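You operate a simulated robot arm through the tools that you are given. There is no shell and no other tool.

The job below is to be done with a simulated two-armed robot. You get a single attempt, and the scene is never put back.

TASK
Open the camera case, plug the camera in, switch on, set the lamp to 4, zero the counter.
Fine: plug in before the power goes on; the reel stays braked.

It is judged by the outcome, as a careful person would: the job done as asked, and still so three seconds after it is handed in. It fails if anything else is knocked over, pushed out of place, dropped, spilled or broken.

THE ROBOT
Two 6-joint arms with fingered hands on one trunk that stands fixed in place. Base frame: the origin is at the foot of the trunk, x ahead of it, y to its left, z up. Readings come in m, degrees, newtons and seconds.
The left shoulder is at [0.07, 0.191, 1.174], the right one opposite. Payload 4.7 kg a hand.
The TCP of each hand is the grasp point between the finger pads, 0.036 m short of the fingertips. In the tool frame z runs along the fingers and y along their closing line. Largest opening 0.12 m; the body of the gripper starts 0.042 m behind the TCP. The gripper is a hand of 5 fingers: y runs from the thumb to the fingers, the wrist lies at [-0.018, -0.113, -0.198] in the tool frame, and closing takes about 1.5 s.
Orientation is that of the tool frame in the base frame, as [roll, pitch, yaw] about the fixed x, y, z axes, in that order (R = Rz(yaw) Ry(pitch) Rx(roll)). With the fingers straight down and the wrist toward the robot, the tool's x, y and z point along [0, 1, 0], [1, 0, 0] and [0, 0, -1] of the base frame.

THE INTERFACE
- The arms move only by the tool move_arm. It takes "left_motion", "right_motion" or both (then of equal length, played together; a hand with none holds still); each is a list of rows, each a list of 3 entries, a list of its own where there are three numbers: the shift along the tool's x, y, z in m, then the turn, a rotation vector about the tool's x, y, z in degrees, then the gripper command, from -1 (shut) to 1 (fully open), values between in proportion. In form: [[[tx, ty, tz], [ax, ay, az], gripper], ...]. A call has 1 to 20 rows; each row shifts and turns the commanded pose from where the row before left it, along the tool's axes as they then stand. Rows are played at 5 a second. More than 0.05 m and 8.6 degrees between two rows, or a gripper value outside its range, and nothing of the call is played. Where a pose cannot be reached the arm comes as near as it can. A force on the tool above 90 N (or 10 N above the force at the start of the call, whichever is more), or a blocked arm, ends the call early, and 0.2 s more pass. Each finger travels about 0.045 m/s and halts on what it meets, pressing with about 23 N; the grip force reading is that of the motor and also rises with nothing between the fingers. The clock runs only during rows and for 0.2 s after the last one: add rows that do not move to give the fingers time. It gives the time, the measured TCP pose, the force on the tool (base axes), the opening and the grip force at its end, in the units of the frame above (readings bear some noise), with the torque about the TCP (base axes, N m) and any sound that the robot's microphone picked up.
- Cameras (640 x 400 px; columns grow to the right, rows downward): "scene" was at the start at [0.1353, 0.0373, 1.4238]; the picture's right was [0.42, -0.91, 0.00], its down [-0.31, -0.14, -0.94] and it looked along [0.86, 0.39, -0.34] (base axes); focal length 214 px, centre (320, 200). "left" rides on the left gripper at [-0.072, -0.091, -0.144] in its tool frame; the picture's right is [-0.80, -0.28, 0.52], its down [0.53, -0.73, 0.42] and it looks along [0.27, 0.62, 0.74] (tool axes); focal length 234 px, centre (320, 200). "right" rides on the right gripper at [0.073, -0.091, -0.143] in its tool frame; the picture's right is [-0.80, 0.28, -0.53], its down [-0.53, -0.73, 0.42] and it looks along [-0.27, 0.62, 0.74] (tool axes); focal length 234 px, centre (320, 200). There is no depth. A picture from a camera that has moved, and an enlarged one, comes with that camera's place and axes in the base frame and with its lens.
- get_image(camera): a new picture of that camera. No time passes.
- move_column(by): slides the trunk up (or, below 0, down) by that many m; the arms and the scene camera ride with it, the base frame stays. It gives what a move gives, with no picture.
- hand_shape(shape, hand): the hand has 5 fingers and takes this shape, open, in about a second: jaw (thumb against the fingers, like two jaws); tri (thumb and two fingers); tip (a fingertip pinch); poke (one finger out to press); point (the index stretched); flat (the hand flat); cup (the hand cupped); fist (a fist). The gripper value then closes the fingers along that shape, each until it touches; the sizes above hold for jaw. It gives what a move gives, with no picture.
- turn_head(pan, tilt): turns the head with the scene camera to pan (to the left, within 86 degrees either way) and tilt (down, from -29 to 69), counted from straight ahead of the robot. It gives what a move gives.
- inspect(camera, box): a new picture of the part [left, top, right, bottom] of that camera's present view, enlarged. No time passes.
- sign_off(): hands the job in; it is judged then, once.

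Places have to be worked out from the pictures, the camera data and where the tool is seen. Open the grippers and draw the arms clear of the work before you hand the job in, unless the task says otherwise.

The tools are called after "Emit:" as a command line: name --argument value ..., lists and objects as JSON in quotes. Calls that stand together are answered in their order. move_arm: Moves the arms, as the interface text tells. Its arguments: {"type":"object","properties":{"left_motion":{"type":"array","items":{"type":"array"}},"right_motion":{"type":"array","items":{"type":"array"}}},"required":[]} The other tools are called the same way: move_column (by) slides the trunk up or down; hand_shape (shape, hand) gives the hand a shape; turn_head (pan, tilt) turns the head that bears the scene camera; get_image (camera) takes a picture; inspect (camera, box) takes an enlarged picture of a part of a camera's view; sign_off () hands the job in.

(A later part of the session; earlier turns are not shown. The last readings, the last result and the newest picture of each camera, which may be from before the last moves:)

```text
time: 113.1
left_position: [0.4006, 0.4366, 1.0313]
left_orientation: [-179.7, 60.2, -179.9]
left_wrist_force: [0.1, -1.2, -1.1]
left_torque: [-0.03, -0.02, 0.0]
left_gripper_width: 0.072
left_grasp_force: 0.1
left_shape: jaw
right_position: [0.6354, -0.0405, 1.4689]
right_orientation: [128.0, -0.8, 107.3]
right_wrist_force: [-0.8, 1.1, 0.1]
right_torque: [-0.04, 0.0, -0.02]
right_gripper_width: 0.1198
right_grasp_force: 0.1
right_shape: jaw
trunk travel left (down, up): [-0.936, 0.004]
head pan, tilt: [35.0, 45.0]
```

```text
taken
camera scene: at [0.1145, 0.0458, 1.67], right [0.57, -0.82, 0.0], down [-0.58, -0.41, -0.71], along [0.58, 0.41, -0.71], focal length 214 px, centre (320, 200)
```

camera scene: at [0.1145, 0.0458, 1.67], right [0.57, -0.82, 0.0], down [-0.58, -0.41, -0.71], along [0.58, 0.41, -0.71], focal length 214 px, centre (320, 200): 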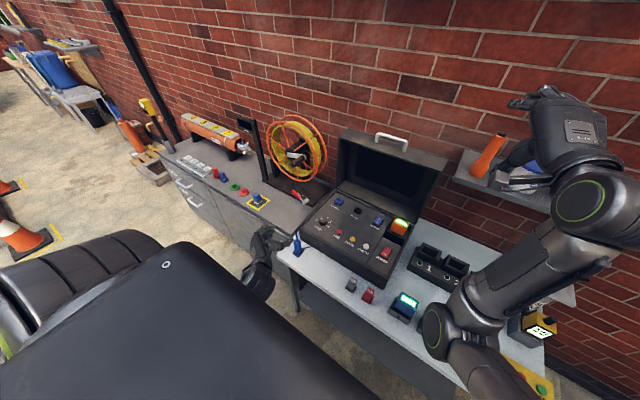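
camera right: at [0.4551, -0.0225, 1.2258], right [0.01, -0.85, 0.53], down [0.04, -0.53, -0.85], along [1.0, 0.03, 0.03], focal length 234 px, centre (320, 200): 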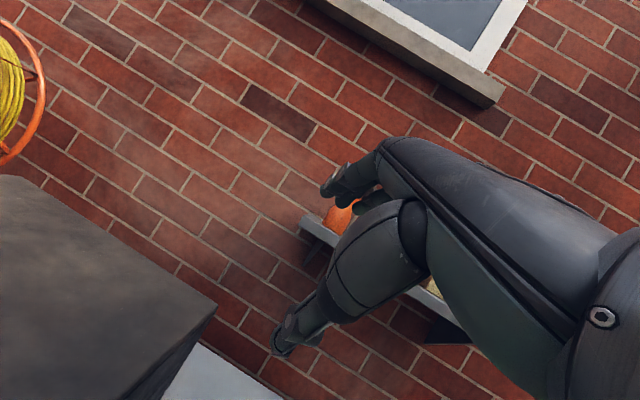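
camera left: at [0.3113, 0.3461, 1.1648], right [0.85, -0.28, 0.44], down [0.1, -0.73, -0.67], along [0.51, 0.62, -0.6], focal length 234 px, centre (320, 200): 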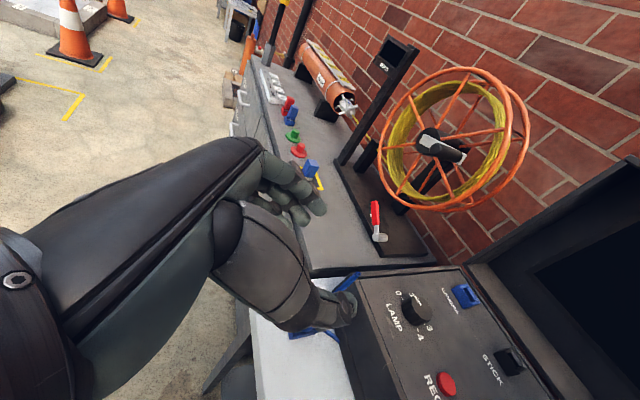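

The hand hovers in front of the plug; the CAMERA socket triangulates to about [0.809, 0.413, 0.885]. I'll lower to the approach line.

Emit:
move_arm --left_motion '[[[0.0364, -0.0009, 0.021], [0, 0, 0], 0.2], [[0.0364, -0.0009, 0.021], [0, 0, 0], 0.2], [[0.0364, -0.0009, 0.021], [0, 0, 0], 0.2], [[0, 0, 0], [0, 0, 0], 0.2]]'

Emit:
get_image --camera "left"

Emit:
inspect --camera "scene" --box '[250, 210, 340, 280]'

```text
time: 114.1
left_position: [0.4007, 0.432, 0.902]
left_orientation: [-179.7, 60.1, -179.9]
left_wrist_force: [0.7, -0.1, -0.9]
left_torque: [0.05, 0.01, 0.01]
left_gripper_width: 0.072
left_grasp_force: 0.1
left_shape: jaw
right_position: [0.6362, -0.042, 1.4671]
right_orientation: [128.1, -0.8, 107.2]
right_wrist_force: [-1.1, 0.1, -0.5]
right_torque: [-0.01, 0.0, 0.01]
right_gripper_width: 0.1197
right_grasp_force: 0.1
right_shape: jaw
trunk travel left (down, up): [-0.936, 0.004]
head pan, tilt: [35.0, 45.0]
```

```text
taken
camera left: at [0.3129, 0.3423, 1.0365], right [0.86, -0.28, 0.44], down [0.1, -0.73, -0.67], along [0.51, 0.62, -0.6], focal length 234 px, centre (320, 200)
```

left: 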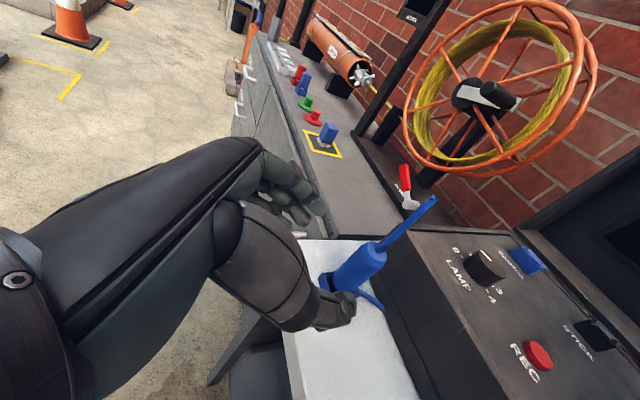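

```text
5.71 times, centred on (295, 245) of scene
camera zoom: at [0.1169, 0.045, 1.6699], right [0.57, -0.82, 0.0], down [-0.58, -0.41, -0.71], along [0.58, 0.41, -0.71], focal length 1226 px, centre (463, -57)
```

zoom: 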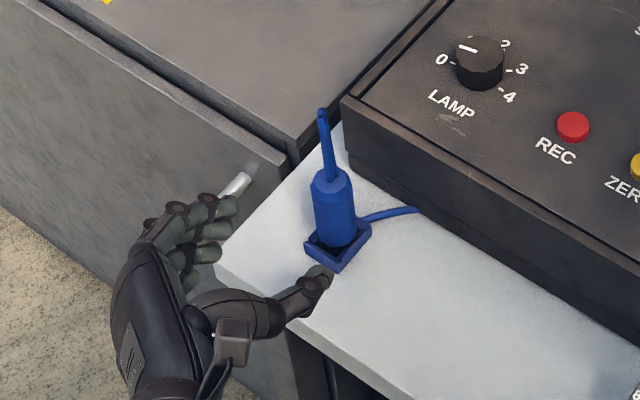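

Alignment is good: the plug axis sits between thumb and fingers at about [0.492, 0.436]. I'll slide in around the body.

Emit:
move_arm --left_motion '[[[0, 0.001, 0.0213], [0, 0, 0], 0.2], [[0, 0.001, 0.0213], [0, 0, 0], 0.2], [[0, 0.001, 0.0213], [0, 0, 0], 0.2], [[0, 0.0005, 0.0213], [0, 0, 0], 0.2], [[0, 0, 0.0213], [0, 0, 0], 0.2], [[0, 0, 0], [0, 0, 0], 0.2]]'

Emit:
get_image --camera "left"

Emit:
inspect --camera "scene" --box '[250, 210, 340, 280]'

```text
time: 115.5
left_position: [0.493, 0.4349, 0.85]
left_orientation: [-179.8, 60.2, 179.9]
left_wrist_force: [0.1, -0.1, 1.1]
left_torque: [-0.01, -0.01, -0.02]
left_gripper_width: 0.0719
left_grasp_force: 0.1
left_shape: jaw
right_position: [0.6355, -0.0401, 1.4677]
right_orientation: [128.3, -0.8, 107.1]
right_wrist_force: [-0.3, 0.3, -0.5]
right_torque: [0.01, 0.05, -0.01]
right_gripper_width: 0.1197
right_grasp_force: 0.1
right_shape: jaw
trunk travel left (down, up): [-0.936, 0.004]
head pan, tilt: [35.0, 45.0]
```

```text
taken
camera left: at [0.4055, 0.3456, 0.9836], right [0.86, -0.28, 0.44], down [0.1, -0.73, -0.67], along [0.51, 0.62, -0.6], focal length 234 px, centre (320, 200)
```

left: 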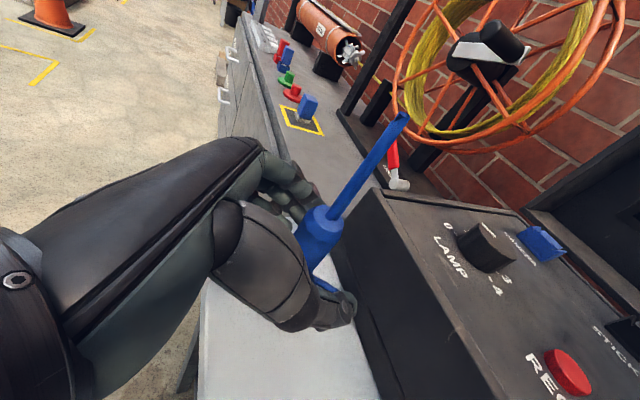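

```text
5.71 times, centred on (295, 245) of scene
camera zoom: at [0.1164, 0.0451, 1.6699], right [0.57, -0.82, 0.0], down [-0.58, -0.41, -0.71], along [0.58, 0.41, -0.71], focal length 1226 px, centre (463, -57)
```

zoom: 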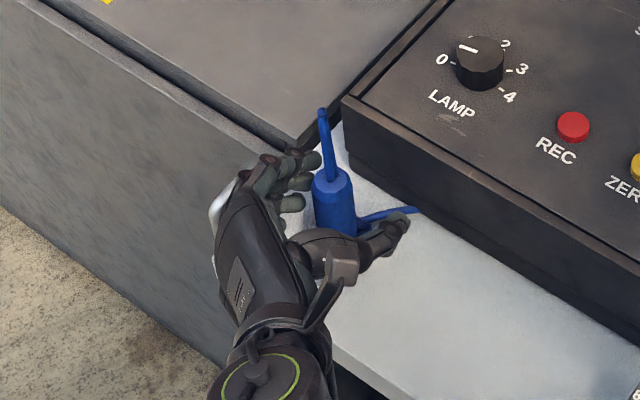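

The plug body is between thumb and fingers. Closing to grip it.

Emit:
move_arm --left_motion '[[[0, 0, 0], [0, 0, 0], -0.2], [[0, 0, 0], [0, 0, 0], -0.5], [[0, 0, 0], [0, 0, 0], -1], [[0, 0, 0], [0, 0, 0], -1], [[0, 0, 0], [0, 0, 0], -1], [[0, 0, 0], [0, 0, 0], -1]]'

Emit:
get_image --camera "left"

Emit:
inspect --camera "scene" --box '[250, 210, 340, 280]'

```text
time: 116.9
left_position: [0.4938, 0.4355, 0.8489]
left_orientation: [-179.8, 60.0, -180.0]
left_wrist_force: [0.0, 1.3, 0.3]
left_torque: [0.08, 0.03, -0.04]
left_gripper_width: 0.0213
left_grasp_force: 22.7
left_shape: jaw
right_position: [0.6371, -0.0409, 1.4677]
right_orientation: [128.1, -0.8, 107.1]
right_wrist_force: [-0.4, -0.1, -1.0]
right_torque: [-0.01, 0.01, -0.02]
right_gripper_width: 0.1197
right_grasp_force: 0.1
right_shape: jaw
trunk travel left (down, up): [-0.936, 0.004]
head pan, tilt: [35.0, 45.0]
```

```text
taken
camera left: at [0.4058, 0.3459, 0.9833], right [0.86, -0.28, 0.43], down [0.1, -0.73, -0.67], along [0.51, 0.62, -0.6], focal length 234 px, centre (320, 200)
```

left: 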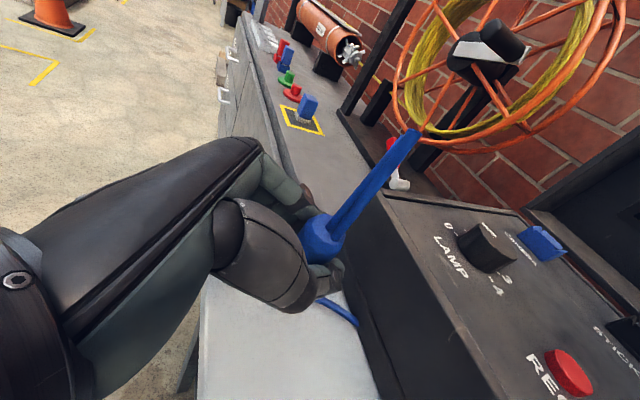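

```text
5.71 times, centred on (295, 245) of scene
camera zoom: at [0.1173, 0.0455, 1.6698], right [0.57, -0.82, 0.0], down [-0.58, -0.41, -0.71], along [0.58, 0.41, -0.71], focal length 1226 px, centre (463, -57)
```

zoom: 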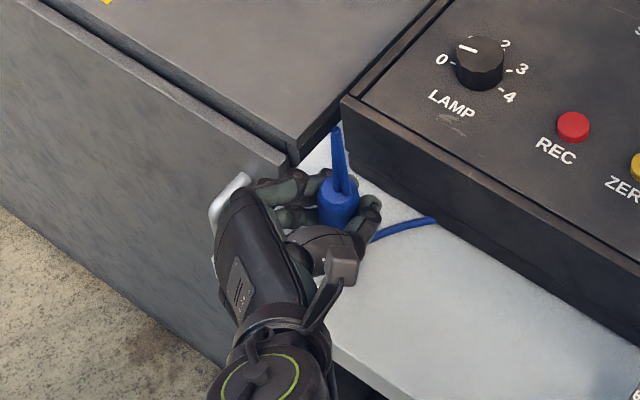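

The plug is gripped (21 mm wide, 23 N). I'll lift it straight up 6 cm and check that only the plug comes along.

Emit:
move_arm --left_motion '[[[-0.0173, 0, -0.01], [0, 0, 0], -1], [[-0.0173, 0, -0.01], [0, 0, 0], -1], [[-0.0173, 0, -0.01], [0, 0, 0], -1], [[0, 0, 0], [0, 0, 0], -1]]'

Emit:
get_image --camera "left"

Emit:
inspect --camera "scene" --box '[250, 210, 340, 280]'

```text
time: 117.9
left_position: [0.4951, 0.4338, 0.9105]
left_orientation: [-179.6, 60.0, -180.0]
left_wrist_force: [0.1, 0.8, -0.4]
left_torque: [0.01, 0.01, 0.0]
left_gripper_width: 0.0209
left_grasp_force: 23.0
left_shape: jaw
right_position: [0.6371, -0.0424, 1.467]
right_orientation: [128.2, -0.9, 107.1]
right_wrist_force: [0.1, -1.1, 0.0]
right_torque: [-0.03, -0.01, 0.02]
right_gripper_width: 0.1199
right_grasp_force: 0.1
right_shape: jaw
trunk travel left (down, up): [-0.936, 0.004]
head pan, tilt: [35.0, 45.0]
```

```text
taken
camera left: at [0.4068, 0.3445, 1.044], right [0.86, -0.28, 0.43], down [0.1, -0.73, -0.67], along [0.51, 0.62, -0.6], focal length 234 px, centre (320, 200)
```

left: 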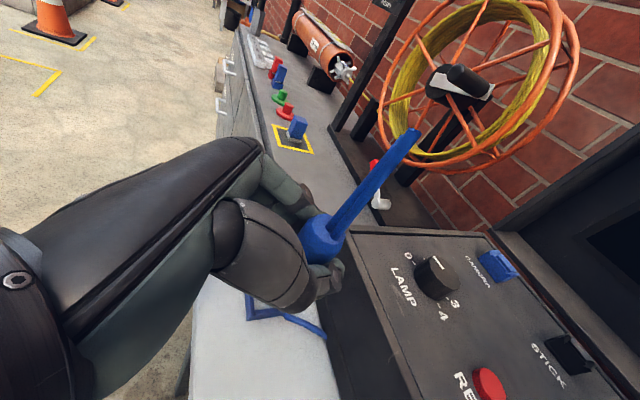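

```text
5.71 times, centred on (295, 245) of scene
camera zoom: at [0.1173, 0.0453, 1.6698], right [0.57, -0.82, 0.0], down [-0.58, -0.41, -0.71], along [0.58, 0.41, -0.71], focal length 1226 px, centre (463, -57)
```

zoom: 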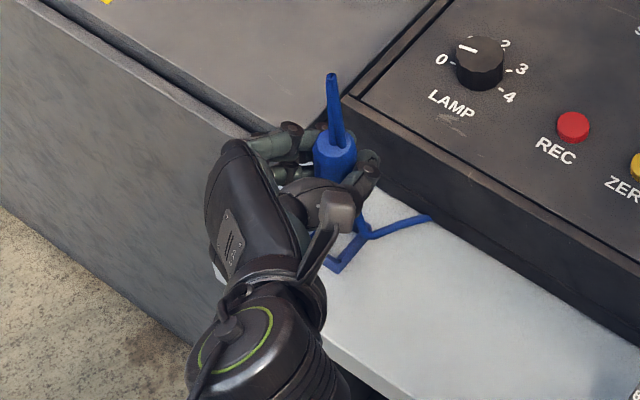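

The plug came out and its holder stayed. I'll measure the plug's position in the hand with enlarged views.

Emit:
inspect --camera "scene" --box '[275, 215, 325, 255]'

Emit:
inspect --camera "left" --box '[220, 110, 460, 350]'

```text
10.00 times, centred on (300, 235) of scene
camera zoom: at [0.1173, 0.0453, 1.6698], right [0.57, -0.82, 0.0], down [-0.58, -0.41, -0.71], along [0.58, 0.41, -0.71], focal length 2145 px, centre (520, -150)
```

zoom: 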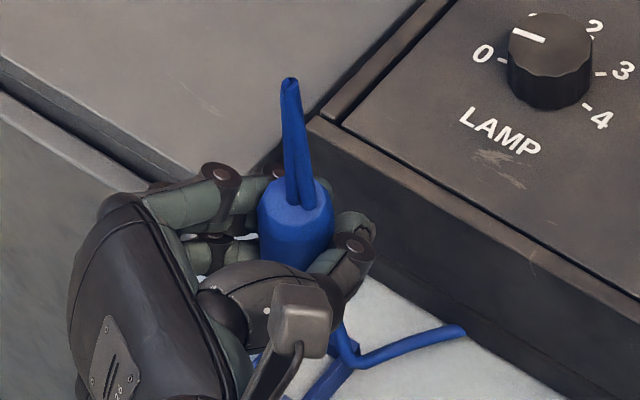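

```text
1.67 times, centred on (340, 230) of left
camera zoom: at [0.4068, 0.3445, 1.044], right [0.86, -0.28, 0.43], down [0.1, -0.73, -0.67], along [0.51, 0.62, -0.6], focal length 390 px, centre (287, 150)
```

zoom: 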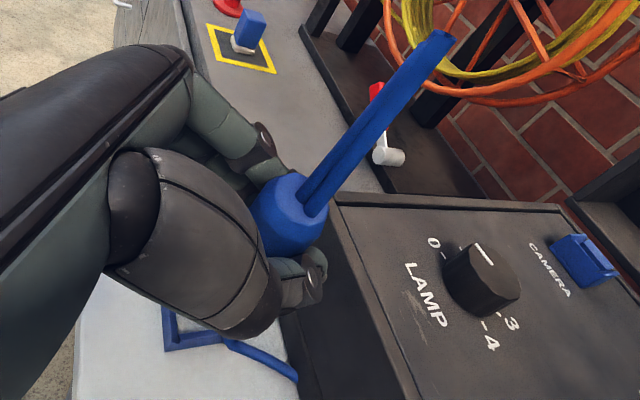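

The plug's body top is at about [0.490, 0.418, 0.946] — 16 mm toward the thumb from the TCP line, and its cable loops up from the top. I'll raise it and carry it forward above the panel, watching cable and forces.

Emit:
move_arm --left_motion '[[[-0.0242, 0, -0.014], [0, 0, 0], -1], [[-0.0242, 0, -0.014], [0, 0, 0], -1], [[-0.0242, 0, -0.014], [0, 0, 0], -1], [[-0.0242, 0, -0.014], [0, 0, 0], -1], [[-0.0242, 0, -0.014], [0, 0, 0], -1], [[0, 0, 0], [0, 0, 0], -1]]'

Emit:
get_image --camera "scene"

Emit:
inspect --camera "scene" --box '[260, 190, 340, 250]'

```text
time: 119.3
left_position: [0.4936, 0.4351, 1.0506]
left_orientation: [-179.7, 59.9, -179.8]
left_wrist_force: [0.0, -0.4, -1.3]
left_torque: [0.02, 0.0, 0.0]
left_gripper_width: 0.0213
left_grasp_force: 22.6
left_shape: jaw
right_position: [0.6358, -0.0418, 1.4666]
right_orientation: [128.2, -0.9, 107.2]
right_wrist_force: [-0.3, -1.1, -0.1]
right_torque: [0.0, 0.06, -0.01]
right_gripper_width: 0.1198
right_grasp_force: 0.0
right_shape: jaw
trunk travel left (down, up): [-0.936, 0.004]
head pan, tilt: [35.0, 45.0]
```

```text
taken
camera scene: at [0.1173, 0.0452, 1.6698], right [0.57, -0.82, 0.0], down [-0.58, -0.41, -0.71], along [0.58, 0.41, -0.71], focal length 214 px, centre (320, 200)
```

scene: 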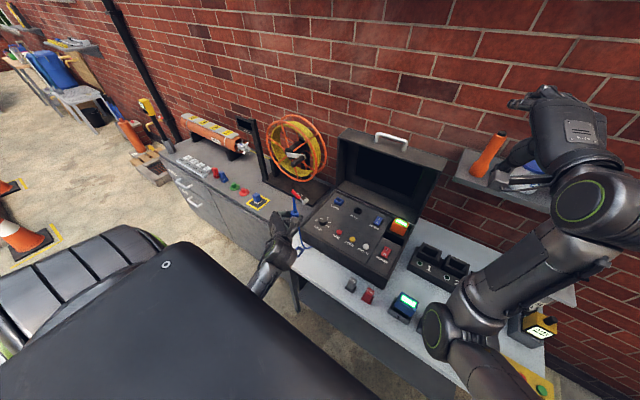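

```text
6.67 times, centred on (300, 220) of scene
camera zoom: at [0.1173, 0.0452, 1.6698], right [0.57, -0.82, 0.0], down [-0.58, -0.41, -0.71], along [0.58, 0.41, -0.71], focal length 1430 px, centre (453, 67)
```

zoom: 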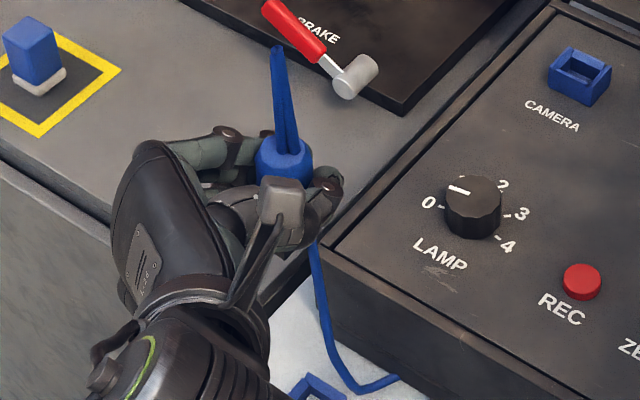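

The cable is free and trails from the table. I'll carry the plug forward over the panel, still 15 cm above it.

Emit:
move_arm --left_motion '[[[-0.0205, -0.001, 0.0355], [0, 0, 0], -1], [[-0.0205, -0.001, 0.0355], [0, 0, 0], -1], [[-0.0205, -0.001, 0.0355], [0, 0, 0], -1], [[-0.0205, -0.001, 0.0355], [0, 0, 0], -1], [[-0.0205, -0.001, 0.0355], [0, 0, 0], -1], [[-0.0205, -0.001, 0.0355], [0, 0, 0], -1], [[0, 0, 0], [0, 0, 0], -1]]'

Emit:
get_image --camera "left"

Emit:
inspect --camera "scene" --box '[280, 140, 400, 240]'

```text
time: 120.9
left_position: [0.7412, 0.4312, 1.0482]
left_orientation: [180.0, 60.2, 179.7]
left_wrist_force: [0.3, 0.0, 0.2]
left_torque: [0.01, 0.01, -0.03]
left_gripper_width: 0.0213
left_grasp_force: 22.3
left_shape: jaw
right_position: [0.635, -0.0417, 1.4682]
right_orientation: [128.1, -0.9, 107.3]
right_wrist_force: [-0.2, -0.8, -0.3]
right_torque: [0.0, 0.01, -0.01]
right_gripper_width: 0.1198
right_grasp_force: 0.0
right_shape: jaw
trunk travel left (down, up): [-0.936, 0.004]
head pan, tilt: [35.0, 45.0]
```

```text
taken
camera left: at [0.6523, 0.3409, 1.1832], right [0.86, -0.28, 0.44], down [0.1, -0.73, -0.67], along [0.51, 0.62, -0.6], focal length 234 px, centre (320, 200)
```

left: 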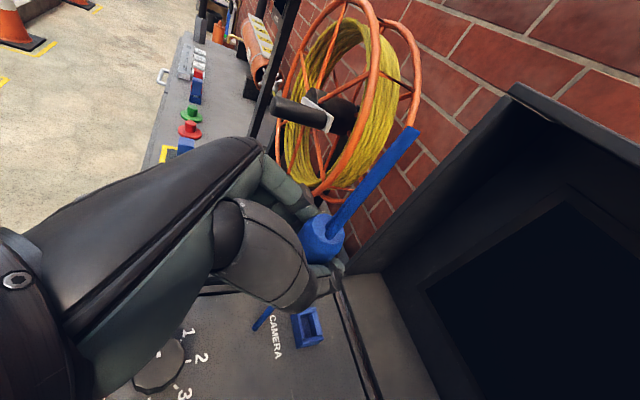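

```text
4.00 times, centred on (340, 190) of scene
camera zoom: at [0.1166, 0.0455, 1.6699], right [0.57, -0.82, 0.0], down [-0.58, -0.41, -0.71], along [0.58, 0.41, -0.71], focal length 858 px, centre (240, 240)
```

zoom: 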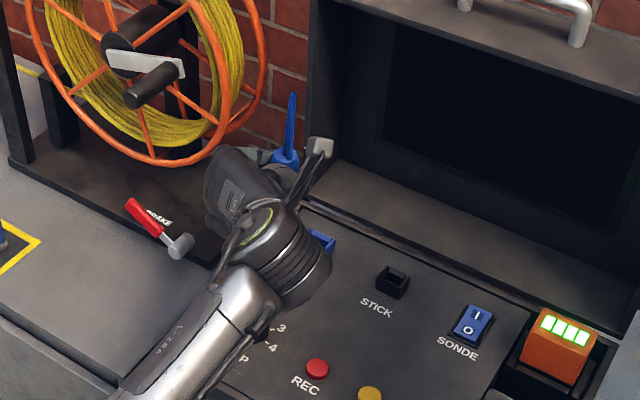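

From the head the hand hides the socket, so a lower head would help check the plug's seating height and line. I'll lower the trunk in stages, raising the hand the same amount each time so the cable isn't stretched.

Emit:
move_arm --left_motion '[[[-0.026, 0, -0.015], [0, 0, 0], -1], [[-0.026, 0, -0.015], [0, 0, 0], -1], [[-0.026, 0, -0.015], [0, 0, 0], -1], [[-0.0173, 0, -0.01], [0, 0, 0], -1]]'

Emit:
move_column --by -0.11

Emit:
move_arm --left_motion '[[[-0.026, 0, -0.015], [0, 0, 0], -1], [[-0.026, 0, -0.015], [0, 0, 0], -1], [[-0.026, 0, -0.015], [0, 0, 0], -1], [[-0.0173, 0, -0.01], [0, 0, 0], -1]]'

Emit:
move_column --by -0.11

Emit:
get_image --camera "scene"

```text
time: 121.9
left_position: [0.7401, 0.4306, 1.1585]
left_orientation: [-179.8, 60.0, -179.8]
left_wrist_force: [0.3, -0.2, -0.9]
left_torque: [0.02, 0.01, 0.0]
left_gripper_width: 0.0212
left_grasp_force: 23.1
left_shape: jaw
right_position: [0.637, -0.0408, 1.4673]
right_orientation: [128.1, -0.8, 107.1]
right_wrist_force: [-0.6, -0.1, 0.1]
right_torque: [-0.05, 0.01, -0.01]
right_gripper_width: 0.1201
right_grasp_force: 0.1
right_shape: jaw
trunk travel left (down, up): [-0.936, 0.004]
head pan, tilt: [35.0, 45.0]
```

```text
time: 123.3
left_position: [0.7395, 0.4322, 1.0492]
left_orientation: [-179.8, 60.1, 180.0]
left_wrist_force: [0.1, 0.3, -1.6]
left_torque: [0.02, -0.02, -0.01]
left_gripper_width: 0.0212
left_grasp_force: 23.0
left_shape: jaw
right_position: [0.6363, -0.0405, 1.3575]
right_orientation: [128.1, -0.9, 107.2]
right_wrist_force: [0.1, 0.2, -0.6]
right_torque: [-0.03, -0.02, 0.0]
right_gripper_width: 0.12
right_grasp_force: 0.1
right_shape: jaw
trunk travel left (down, up): [-0.826, 0.114]
head pan, tilt: [35.0, 45.0]
```

```text
time: 124.3
left_position: [0.7394, 0.4321, 1.1577]
left_orientation: [-179.7, 60.0, -180.0]
left_wrist_force: [-0.3, 0.3, -0.6]
left_torque: [0.03, -0.04, 0.02]
left_gripper_width: 0.0213
left_grasp_force: 22.9
left_shape: jaw
right_position: [0.6354, -0.0422, 1.3588]
right_orientation: [128.2, -0.8, 107.1]
right_wrist_force: [-0.2, 0.5, 1.0]
right_torque: [0.03, 0.0, 0.02]
right_gripper_width: 0.1197
right_grasp_force: 0.1
right_shape: jaw
trunk travel left (down, up): [-0.826, 0.114]
head pan, tilt: [35.0, 45.0]
```

```text
time: 125.8
left_position: [0.7386, 0.4326, 1.0486]
left_orientation: [-179.7, 60.2, -179.9]
left_wrist_force: [0.6, -0.2, -0.3]
left_torque: [0.02, 0.01, 0.0]
left_gripper_width: 0.0213
left_grasp_force: 22.7
left_shape: jaw
right_position: [0.6358, -0.0419, 1.2488]
right_orientation: [128.1, -0.8, 107.1]
right_wrist_force: [0.4, 0.0, -0.2]
right_torque: [-0.01, 0.04, 0.01]
right_gripper_width: 0.1198
right_grasp_force: 0.1
right_shape: jaw
trunk travel left (down, up): [-0.716, 0.224]
head pan, tilt: [35.0, 45.0]
```

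```text
taken
camera scene: at [0.1171, 0.0451, 1.4499], right [0.57, -0.82, 0.0], down [-0.58, -0.41, -0.71], along [0.58, 0.41, -0.71], focal length 214 px, centre (320, 200)
```

scene: 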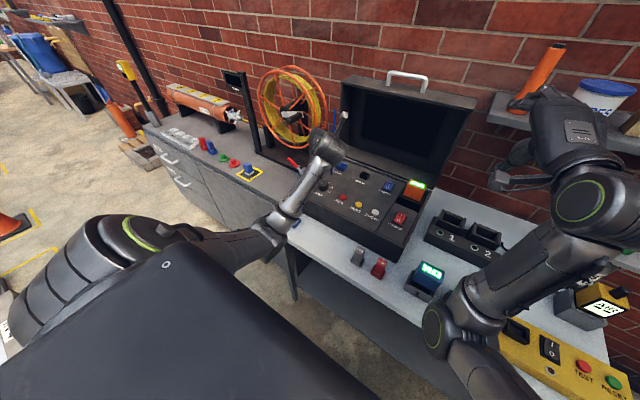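

Camera is lower now. I'll aim the head at the plug and enlarge.

Emit:
turn_head --pan 30 --tilt 30

Emit:
inspect --camera "scene" --box '[260, 160, 380, 260]'

```text
time: 126.5
left_position: [0.7394, 0.4312, 1.048]
left_orientation: [-179.8, 60.0, 179.8]
left_wrist_force: [0.8, 0.1, -0.5]
left_torque: [-0.02, -0.01, -0.01]
left_gripper_width: 0.0213
left_grasp_force: 23.4
left_shape: jaw
right_position: [0.6369, -0.0412, 1.2484]
right_orientation: [128.2, -0.8, 107.1]
right_wrist_force: [0.0, 0.2, 0.1]
right_torque: [0.0, 0.02, 0.0]
right_gripper_width: 0.1198
right_grasp_force: 0.1
right_shape: jaw
trunk travel left (down, up): [-0.716, 0.224]
head pan, tilt: [30.0, 30.0]
```

```text
4.00 times, centred on (320, 210) of scene
camera zoom: at [0.1292, 0.0438, 1.4723], right [0.5, -0.87, 0.0], down [-0.43, -0.25, -0.87], along [0.75, 0.43, -0.5], focal length 858 px, centre (320, 160)
```

zoom: 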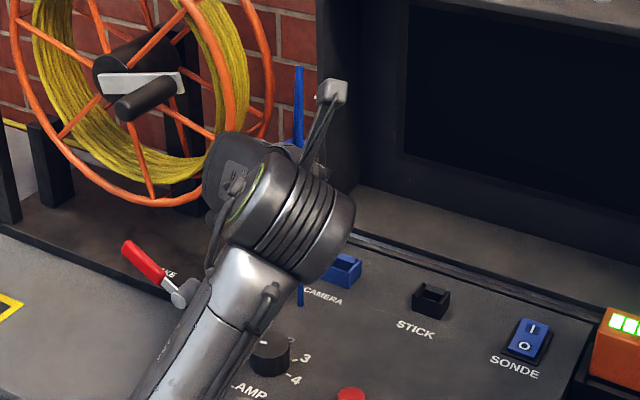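

The wrist hides the plug from the head. I'll turn the right hand leftwards so its camera can view the plug from the side.

Emit:
move_arm --right_motion '[[[0, 0, 0], [0, 5.5, -4.33], 1], [[0, 0, 0], [0, 5.5, -4.33], 1], [[0, 0, 0], [0, 5.5, -4.33], 1], [[0, 0, 0], [0, 5.5, -4.33], 1], [[0, 0, 0], [0, 5.5, -4.33], 1], [[0, 0, 0], [0, 5.5, -4.33], 1]]'

Emit:
get_image --camera "right"

```text
time: 127.9
left_position: [0.7395, 0.4313, 1.0486]
left_orientation: [-179.8, 60.0, 180.0]
left_wrist_force: [-0.1, -0.8, -0.2]
left_torque: [0.02, 0.02, 0.01]
left_gripper_width: 0.0214
left_grasp_force: 22.9
left_shape: jaw
right_position: [0.6369, -0.0399, 1.2486]
right_orientation: [127.5, -0.8, 149.4]
right_wrist_force: [-0.6, 0.2, -0.7]
right_torque: [0.02, 0.01, -0.01]
right_gripper_width: 0.1197
right_grasp_force: 0.0
right_shape: jaw
trunk travel left (down, up): [-0.716, 0.224]
head pan, tilt: [30.0, 30.0]
```

```text
taken
camera right: at [0.4896, -0.149, 1.2639], right [0.57, -0.63, 0.53], down [0.39, -0.36, -0.85], along [0.72, 0.69, 0.04], focal length 234 px, centre (320, 200)
```

right: 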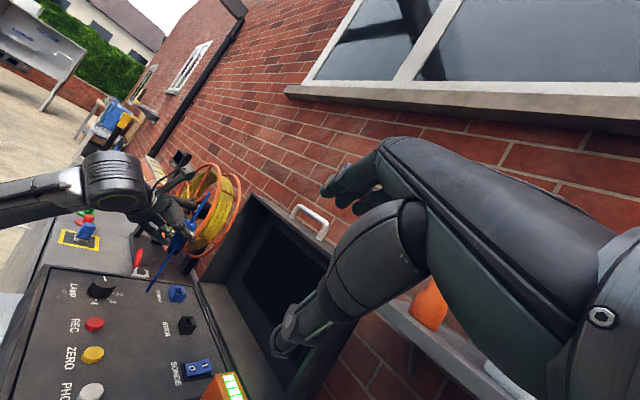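

That gives a clear side view of plug and socket. Enlarging it.

Emit:
inspect --camera "right" --box '[130, 180, 230, 310]'

Emit:
inspect --camera "right" --box '[0, 200, 260, 400]'

```text
3.08 times, centred on (180, 245) of right
camera zoom: at [0.4896, -0.149, 1.2639], right [0.57, -0.63, 0.53], down [0.39, -0.36, -0.85], along [0.72, 0.69, 0.04], focal length 720 px, centre (751, 62)
```

zoom: 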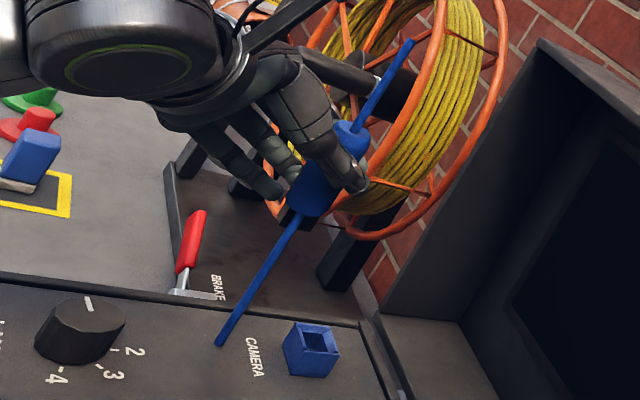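

```text
2.00 times, centred on (130, 300) of right
camera zoom: at [0.4896, -0.149, 1.2639], right [0.57, -0.63, 0.53], down [0.39, -0.36, -0.85], along [0.72, 0.69, 0.04], focal length 468 px, centre (700, 0)
```

zoom: 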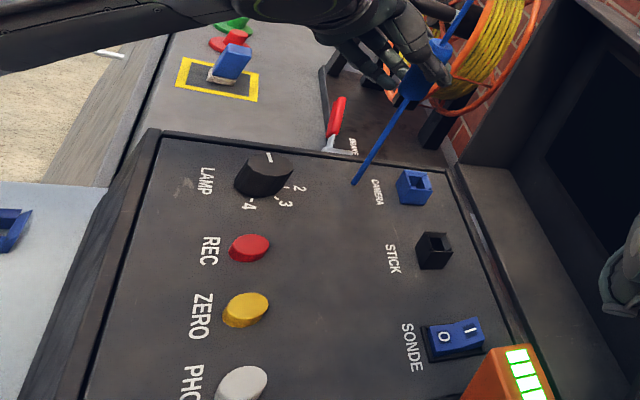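

The plug hangs upright in the hand with its dark tip about 54 mm below the TCP. I'll refine the socket position with an enlarged left-hand view.

Emit:
inspect --camera "left" --box '[220, 220, 420, 400]'

Emit:
inspect --camera "right" --box '[150, 260, 210, 320]'

```text
2.22 times, centred on (320, 310) of left
camera zoom: at [0.651, 0.3413, 1.1825], right [0.86, -0.28, 0.43], down [0.1, -0.73, -0.67], along [0.51, 0.62, -0.6], focal length 520 px, centre (320, -44)
```

zoom: 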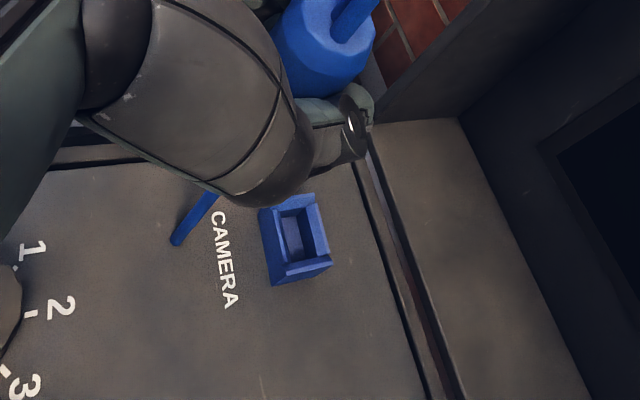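

```text
6.67 times, centred on (180, 290) of right
camera zoom: at [0.4896, -0.149, 1.2639], right [0.57, -0.63, 0.53], down [0.39, -0.36, -0.85], along [0.72, 0.69, 0.04], focal length 1561 px, centre (1253, -400)
```

zoom: 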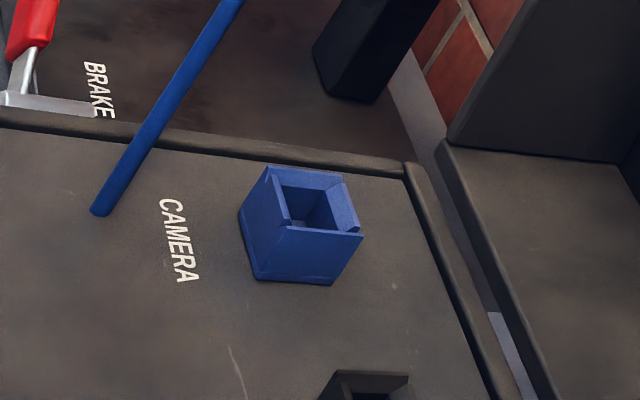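

The socket rim centre works out at about [0.808, 0.411, 0.896]. I'll move the plug above it, leaving its tip about 25 mm over the rim, then check from the side.

Emit:
move_arm --left_motion '[[[-0.0108, -0.0018, 0.0186], [0, 0, 0], -1], [[-0.0108, -0.0018, 0.0186], [0, 0, 0], -1], [[-0.0108, -0.0018, 0.0186], [0, 0, 0], -1], [[0.0217, 0, 0.0125], [0, 0, 0], -1], [[0.0217, 0, 0.0125], [0, 0, 0], -1], [[0.0217, 0, 0.0125], [0, 0, 0], -1], [[0, 0, 0], [0, 0, 0], -1]]'

Emit:
inspect --camera "right" --box '[140, 220, 230, 320]'

Emit:
get_image --camera "left"

Emit:
inspect --camera "scene" --box '[260, 160, 400, 280]'

```text
time: 129.5
left_position: [0.8023, 0.4253, 0.973]
left_orientation: [-179.9, 60.0, 179.9]
left_wrist_force: [0.3, -0.1, -0.3]
left_torque: [-0.03, 0.02, 0.0]
left_gripper_width: 0.0208
left_grasp_force: 23.2
left_shape: jaw
right_position: [0.636, -0.0407, 1.2486]
right_orientation: [127.5, -0.8, 149.4]
right_wrist_force: [0.4, 0.3, 0.4]
right_torque: [0.03, -0.04, -0.03]
right_gripper_width: 0.1201
right_grasp_force: 0.1
right_shape: jaw
trunk travel left (down, up): [-0.716, 0.224]
head pan, tilt: [30.0, 30.0]
```

```text
4.00 times, centred on (185, 270) of right
camera zoom: at [0.489, -0.1483, 1.264], right [0.57, -0.63, 0.53], down [0.39, -0.36, -0.85], along [0.72, 0.69, 0.04], focal length 937 px, centre (860, -80)
```

zoom: 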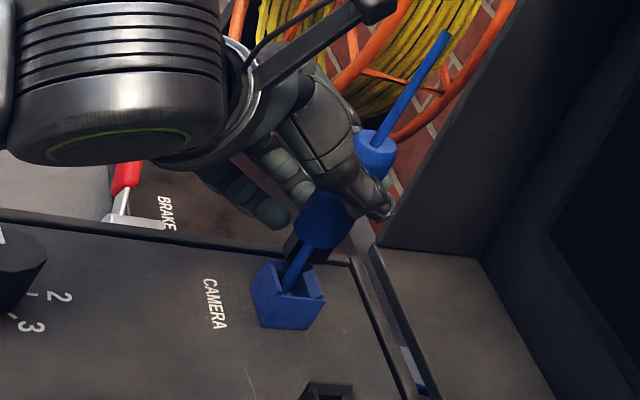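

```text
taken
camera left: at [0.7145, 0.3354, 1.1072], right [0.86, -0.28, 0.43], down [0.1, -0.73, -0.67], along [0.51, 0.62, -0.6], focal length 234 px, centre (320, 200)
```

left: 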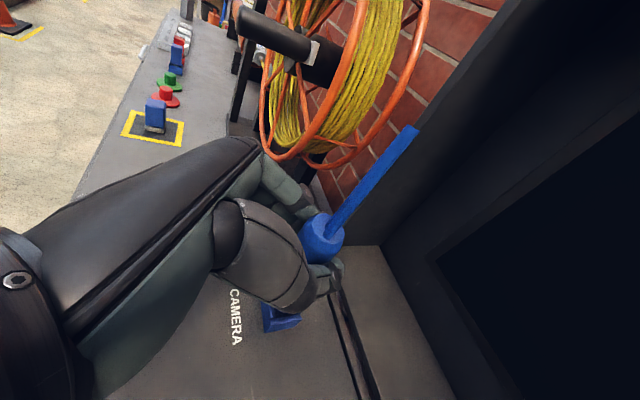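

```text
3.33 times, centred on (330, 220) of scene
camera zoom: at [0.1289, 0.0436, 1.4725], right [0.5, -0.87, 0.0], down [-0.43, -0.25, -0.87], along [0.75, 0.43, -0.5], focal length 715 px, centre (287, 133)
```

zoom: 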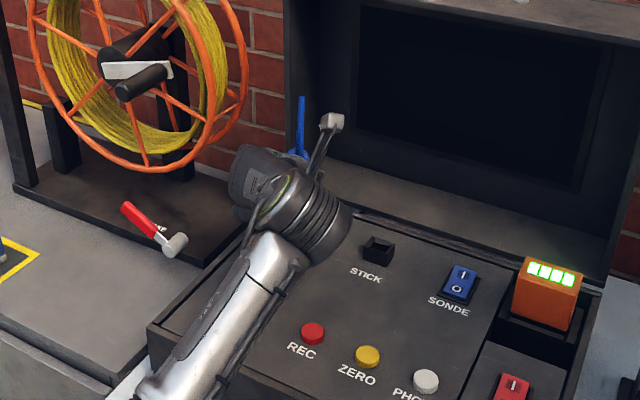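

The side view lines up well: dropping straight down the tip would land within 2–3 mm of the rim centre. One more check in the other direction with the left camera.

Emit:
inspect --camera "left" --box '[240, 260, 340, 350]'

Emit:
inspect --camera "right" --box '[160, 260, 210, 310]'

```text
4.44 times, centred on (290, 305) of left
camera zoom: at [0.7145, 0.3354, 1.1072], right [0.86, -0.28, 0.43], down [0.1, -0.73, -0.67], along [0.51, 0.62, -0.6], focal length 1041 px, centre (453, -267)
```

zoom: 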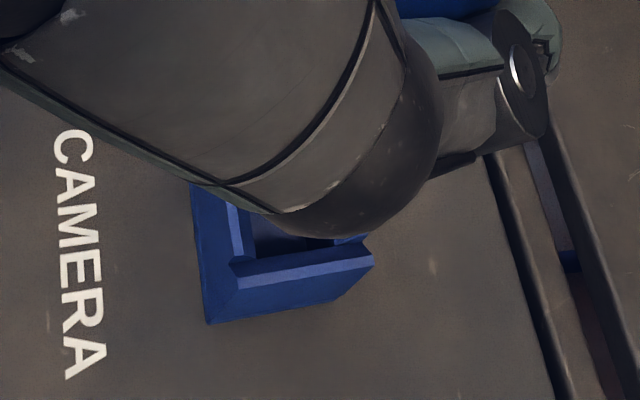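

```text
8.00 times, centred on (185, 285) of right
camera zoom: at [0.489, -0.1483, 1.264], right [0.57, -0.63, 0.53], down [0.39, -0.36, -0.85], along [0.72, 0.69, 0.04], focal length 1873 px, centre (1400, -480)
```

zoom: 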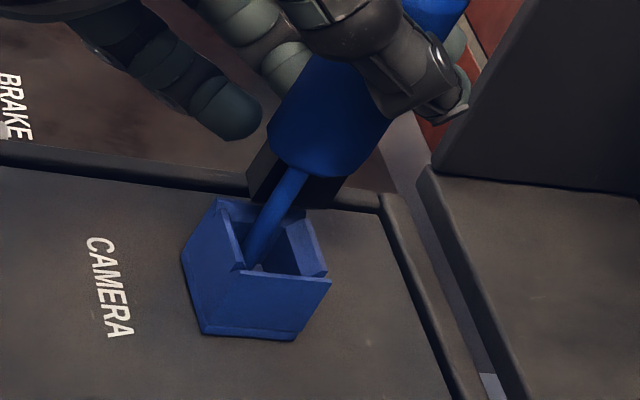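

Both views agree the tip is over the socket centre (≈[0.806, 0.411]). I'll lower it slowly and watch the force.

Emit:
move_arm --left_motion '[[[0.0069, 0, 0.004], [0, 0, 0], -1], [[0.0069, 0, 0.004], [0, 0, 0], -1], [[0.0069, 0, 0.004], [0, 0, 0], -1], [[0, 0, 0], [0, 0, 0], -1]]'

Emit:
inspect --camera "right" --box '[150, 240, 220, 310]'

```text
time: 130.5
left_position: [0.805, 0.4266, 0.9423]
left_orientation: [-179.5, 59.5, -179.8]
left_wrist_force: [-0.2, -0.1, 0.1]
left_torque: [0.04, 0.0, -0.03]
left_gripper_width: 0.018
left_grasp_force: 22.7
left_shape: jaw
right_position: [0.6395, -0.0399, 1.2469]
right_orientation: [127.7, -0.8, 149.3]
right_wrist_force: [0.0, -0.7, -0.2]
right_torque: [-0.03, 0.01, -0.01]
right_gripper_width: 0.12
right_grasp_force: 0.1
right_shape: jaw
trunk travel left (down, up): [-0.716, 0.224]
head pan, tilt: [30.0, 30.0]
```

```text
5.71 times, centred on (185, 275) of right
camera zoom: at [0.4909, -0.147, 1.2629], right [0.57, -0.62, 0.53], down [0.39, -0.36, -0.85], along [0.72, 0.69, 0.04], focal length 1338 px, centre (1091, -229)
```

zoom: 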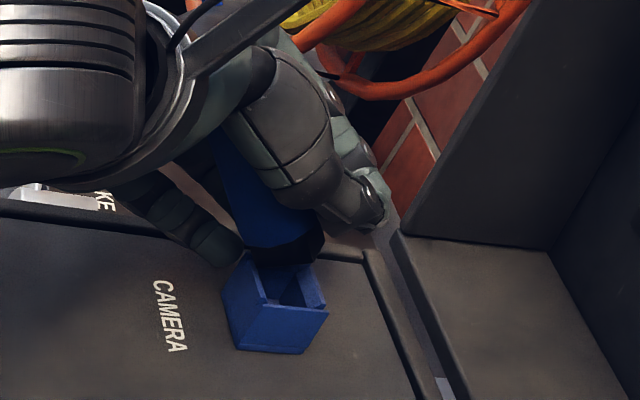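

The plug pivoted in the grip as it met the rim (grip width changed and it now leans). I'll raise it clear again and look.

Emit:
move_arm --left_motion '[[[-0.0173, 0, -0.01], [0, 0, 0], -1], [[-0.0173, 0, -0.01], [0, 0, 0], -1], [[-0.0173, 0, -0.01], [0, 0, 0], -1], [[0, 0, 0], [0, 0, 0], -1]]'

Emit:
inspect --camera "right" --box '[140, 200, 230, 320]'

Emit:
get_image --camera "left"

```text
time: 131.5
left_position: [0.8022, 0.4241, 1.0087]
left_orientation: [-179.6, 60.0, -179.8]
left_wrist_force: [0.9, 0.4, 0.9]
left_torque: [-0.03, 0.02, -0.01]
left_gripper_width: 0.0179
left_grasp_force: 23.4
left_shape: jaw
right_position: [0.6374, -0.0398, 1.2481]
right_orientation: [127.5, -0.8, 149.4]
right_wrist_force: [0.5, -0.8, -0.2]
right_torque: [-0.01, -0.01, -0.02]
right_gripper_width: 0.1199
right_grasp_force: 0.0
right_shape: jaw
trunk travel left (down, up): [-0.716, 0.224]
head pan, tilt: [30.0, 30.0]
```

```text
3.33 times, centred on (185, 260) of right
camera zoom: at [0.4894, -0.148, 1.2639], right [0.57, -0.63, 0.53], down [0.39, -0.36, -0.85], along [0.72, 0.69, 0.04], focal length 781 px, centre (770, 0)
```

zoom: 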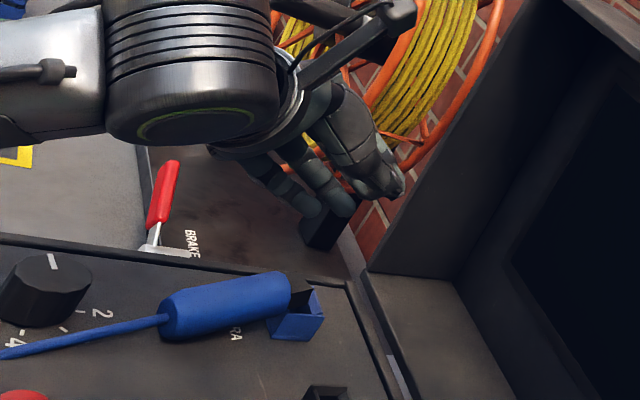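

```text
taken
camera left: at [0.7145, 0.3354, 1.1436], right [0.86, -0.28, 0.43], down [0.1, -0.73, -0.67], along [0.51, 0.62, -0.6], focal length 234 px, centre (320, 200)
```

left: 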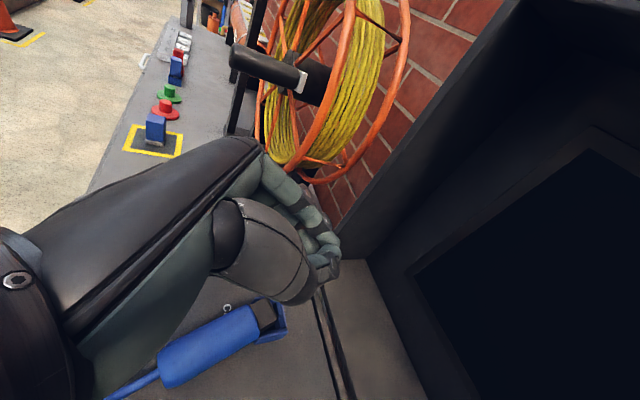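

The plug slipped out and now lies on the panel with its tip resting on the socket rim; nothing else moved. I'll look closely at how it lies and at the tip's shape before regrasping.

Emit:
inspect --camera "right" --box '[130, 260, 210, 320]'

Emit:
inspect --camera "left" --box '[100, 270, 320, 400]'

Emit:
inspect --camera "scene" --box '[260, 170, 380, 270]'

```text
6.67 times, centred on (170, 290) of right
camera zoom: at [0.4894, -0.148, 1.2639], right [0.57, -0.63, 0.53], down [0.39, -0.36, -0.85], along [0.72, 0.69, 0.04], focal length 1561 px, centre (1320, -400)
```

zoom: 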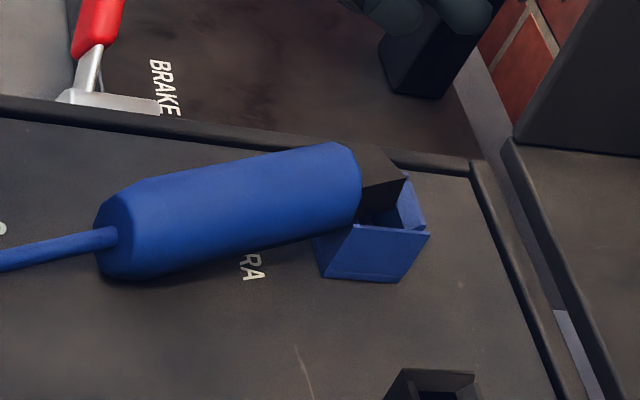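

```text
2.91 times, centred on (210, 335) of left
camera zoom: at [0.7145, 0.3354, 1.1436], right [0.86, -0.28, 0.43], down [0.1, -0.73, -0.67], along [0.51, 0.62, -0.6], focal length 681 px, centre (640, -193)
```

zoom: 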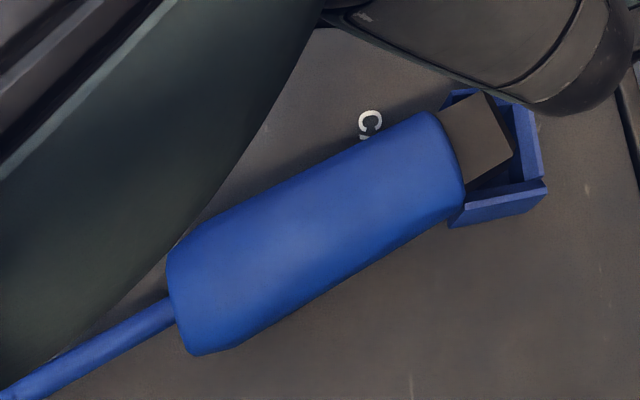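

```text
4.00 times, centred on (320, 220) of scene
camera zoom: at [0.1295, 0.0439, 1.4724], right [0.5, -0.87, 0.0], down [-0.43, -0.25, -0.87], along [0.75, 0.43, -0.5], focal length 858 px, centre (320, 120)
```

zoom: 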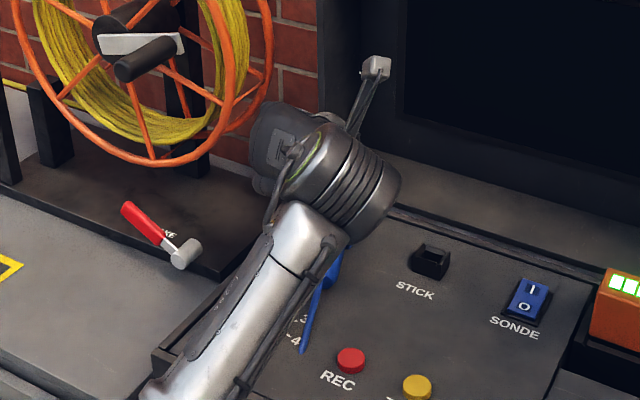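

The plug lies with its rectangular tip hooked over the socket's front wall, partly above the opening. I'll regrasp the body near its cable end and swing it upright about that wall. First: open the hand, tilt it steeper with a 17° heading to match the plug, and hover above it.

Emit:
move_arm --left_motion '[[[0, 0, 0], [0, 0, 0], 0.2], [[0, 0, 0], [0, 0, 0], 0.2], [[0.0117, -0.007, -0.0107], [-2.43, 5.96, -2.43], 0.2], [[0.0107, -0.0065, -0.012], [-2.43, 5.96, -2.43], 0.2], [[0.0093, -0.006, -0.013], [-2.43, 5.96, -2.43], 0.2], [[0.008, -0.005, -0.014], [-2.43, 5.96, -2.43], 0.2], [[0.0065, -0.004, -0.0145], [-2.43, 5.96, -2.43], 0.2], [[0, 0, 0], [0, 0, 0], 0.2]]'

Emit:
get_image --camera "left"

Emit:
inspect --camera "right" --box '[80, 200, 230, 330]'

```text
time: 133.3
left_position: [0.7534, 0.3953, 0.9961]
left_orientation: [180.0, 30.1, -163.4]
left_wrist_force: [0.5, 0.0, 0.0]
left_torque: [-0.02, 0.0, 0.01]
left_gripper_width: 0.0719
left_grasp_force: 0.0
left_shape: jaw
left hand out of reach, approached as far as the arm can: row 7
right_position: [0.6349, -0.0409, 1.2486]
right_orientation: [127.4, -0.7, 149.3]
right_wrist_force: [-0.3, 0.2, 0.2]
right_torque: [-0.01, 0.01, 0.0]
right_gripper_width: 0.12
right_grasp_force: 0.0
right_shape: jaw
trunk travel left (down, up): [-0.716, 0.224]
head pan, tilt: [30.0, 30.0]
```

```text
taken
camera left: at [0.7699, 0.3046, 1.1559], right [1.0, 0.01, -0.05], down [-0.03, -0.77, -0.63], along [-0.04, 0.63, -0.77], focal length 234 px, centre (320, 200)
```

left: 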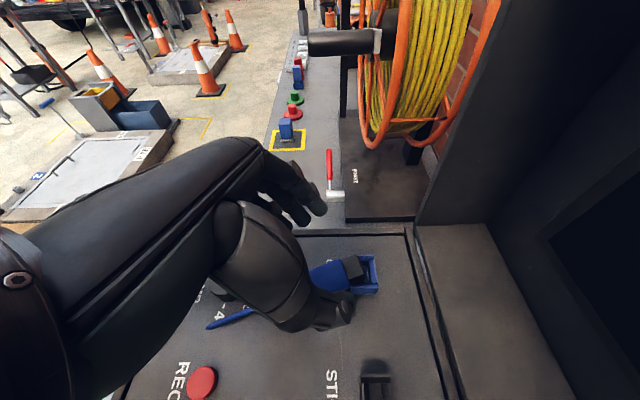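

```text
3.08 times, centred on (155, 265) of right
camera zoom: at [0.4886, -0.1479, 1.2643], right [0.57, -0.63, 0.53], down [0.39, -0.36, -0.85], along [0.72, 0.69, 0.04], focal length 720 px, centre (828, 0)
```

zoom: 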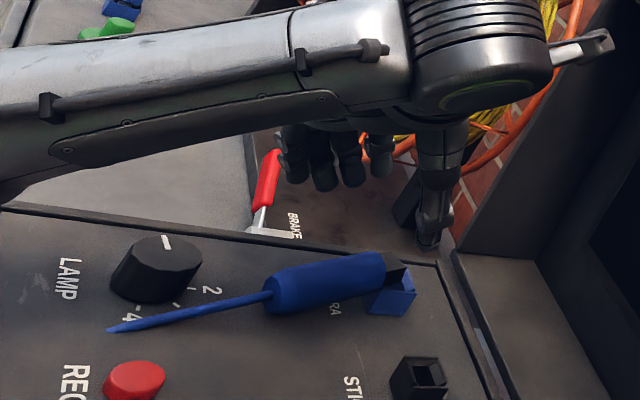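

The hand is over the plug with the right orientation, about 27 mm too far forward. I'll shift it back and look again.

Emit:
move_arm --left_motion '[[[0.0115, 0.0009, -0.0066], [0, 0, 0], 0.2], [[0.0115, 0.0009, -0.0066], [0, 0, 0], 0.2], [[0, 0, 0], [0, 0, 0], 0.2]]'

Emit:
get_image --camera "left"

Emit:
inspect --camera "right" --box '[80, 200, 230, 330]'

```text
time: 134.1
left_position: [0.7436, 0.3893, 0.9819]
left_orientation: [180.0, 30.1, -163.3]
left_wrist_force: [-0.3, -0.4, 0.0]
left_torque: [0.01, -0.02, -0.01]
left_gripper_width: 0.0718
left_grasp_force: 0.0
left_shape: jaw
left hand out of reach, approached as far as the arm can: row 1, 2
right_position: [0.637, -0.04, 1.2483]
right_orientation: [127.4, -0.7, 149.3]
right_wrist_force: [-0.2, -0.7, 0.9]
right_torque: [-0.01, -0.01, -0.01]
right_gripper_width: 0.12
right_grasp_force: 0.2
right_shape: jaw
trunk travel left (down, up): [-0.716, 0.224]
head pan, tilt: [30.0, 30.0]
```

```text
taken
camera left: at [0.7599, 0.3, 1.1421], right [1.0, 0.01, -0.05], down [-0.03, -0.77, -0.63], along [-0.04, 0.63, -0.77], focal length 234 px, centre (320, 200)
```

left: 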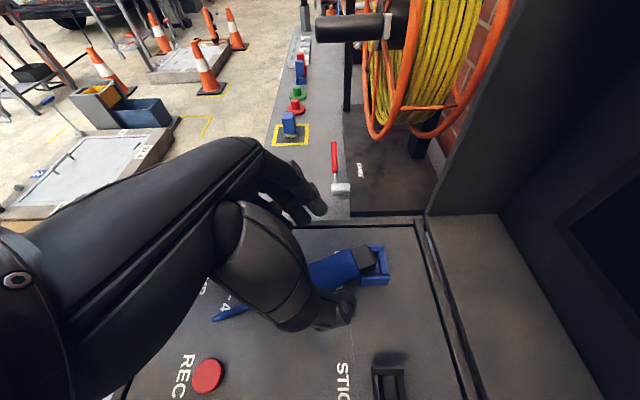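

```text
3.08 times, centred on (155, 265) of right
camera zoom: at [0.4893, -0.1483, 1.2639], right [0.57, -0.63, 0.53], down [0.39, -0.36, -0.85], along [0.72, 0.69, 0.04], focal length 720 px, centre (828, 0)
```

zoom: 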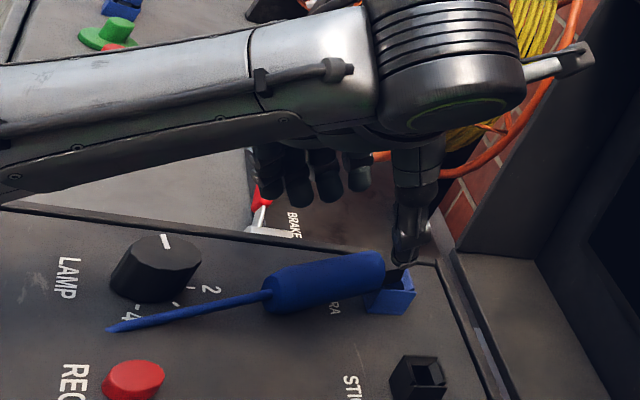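

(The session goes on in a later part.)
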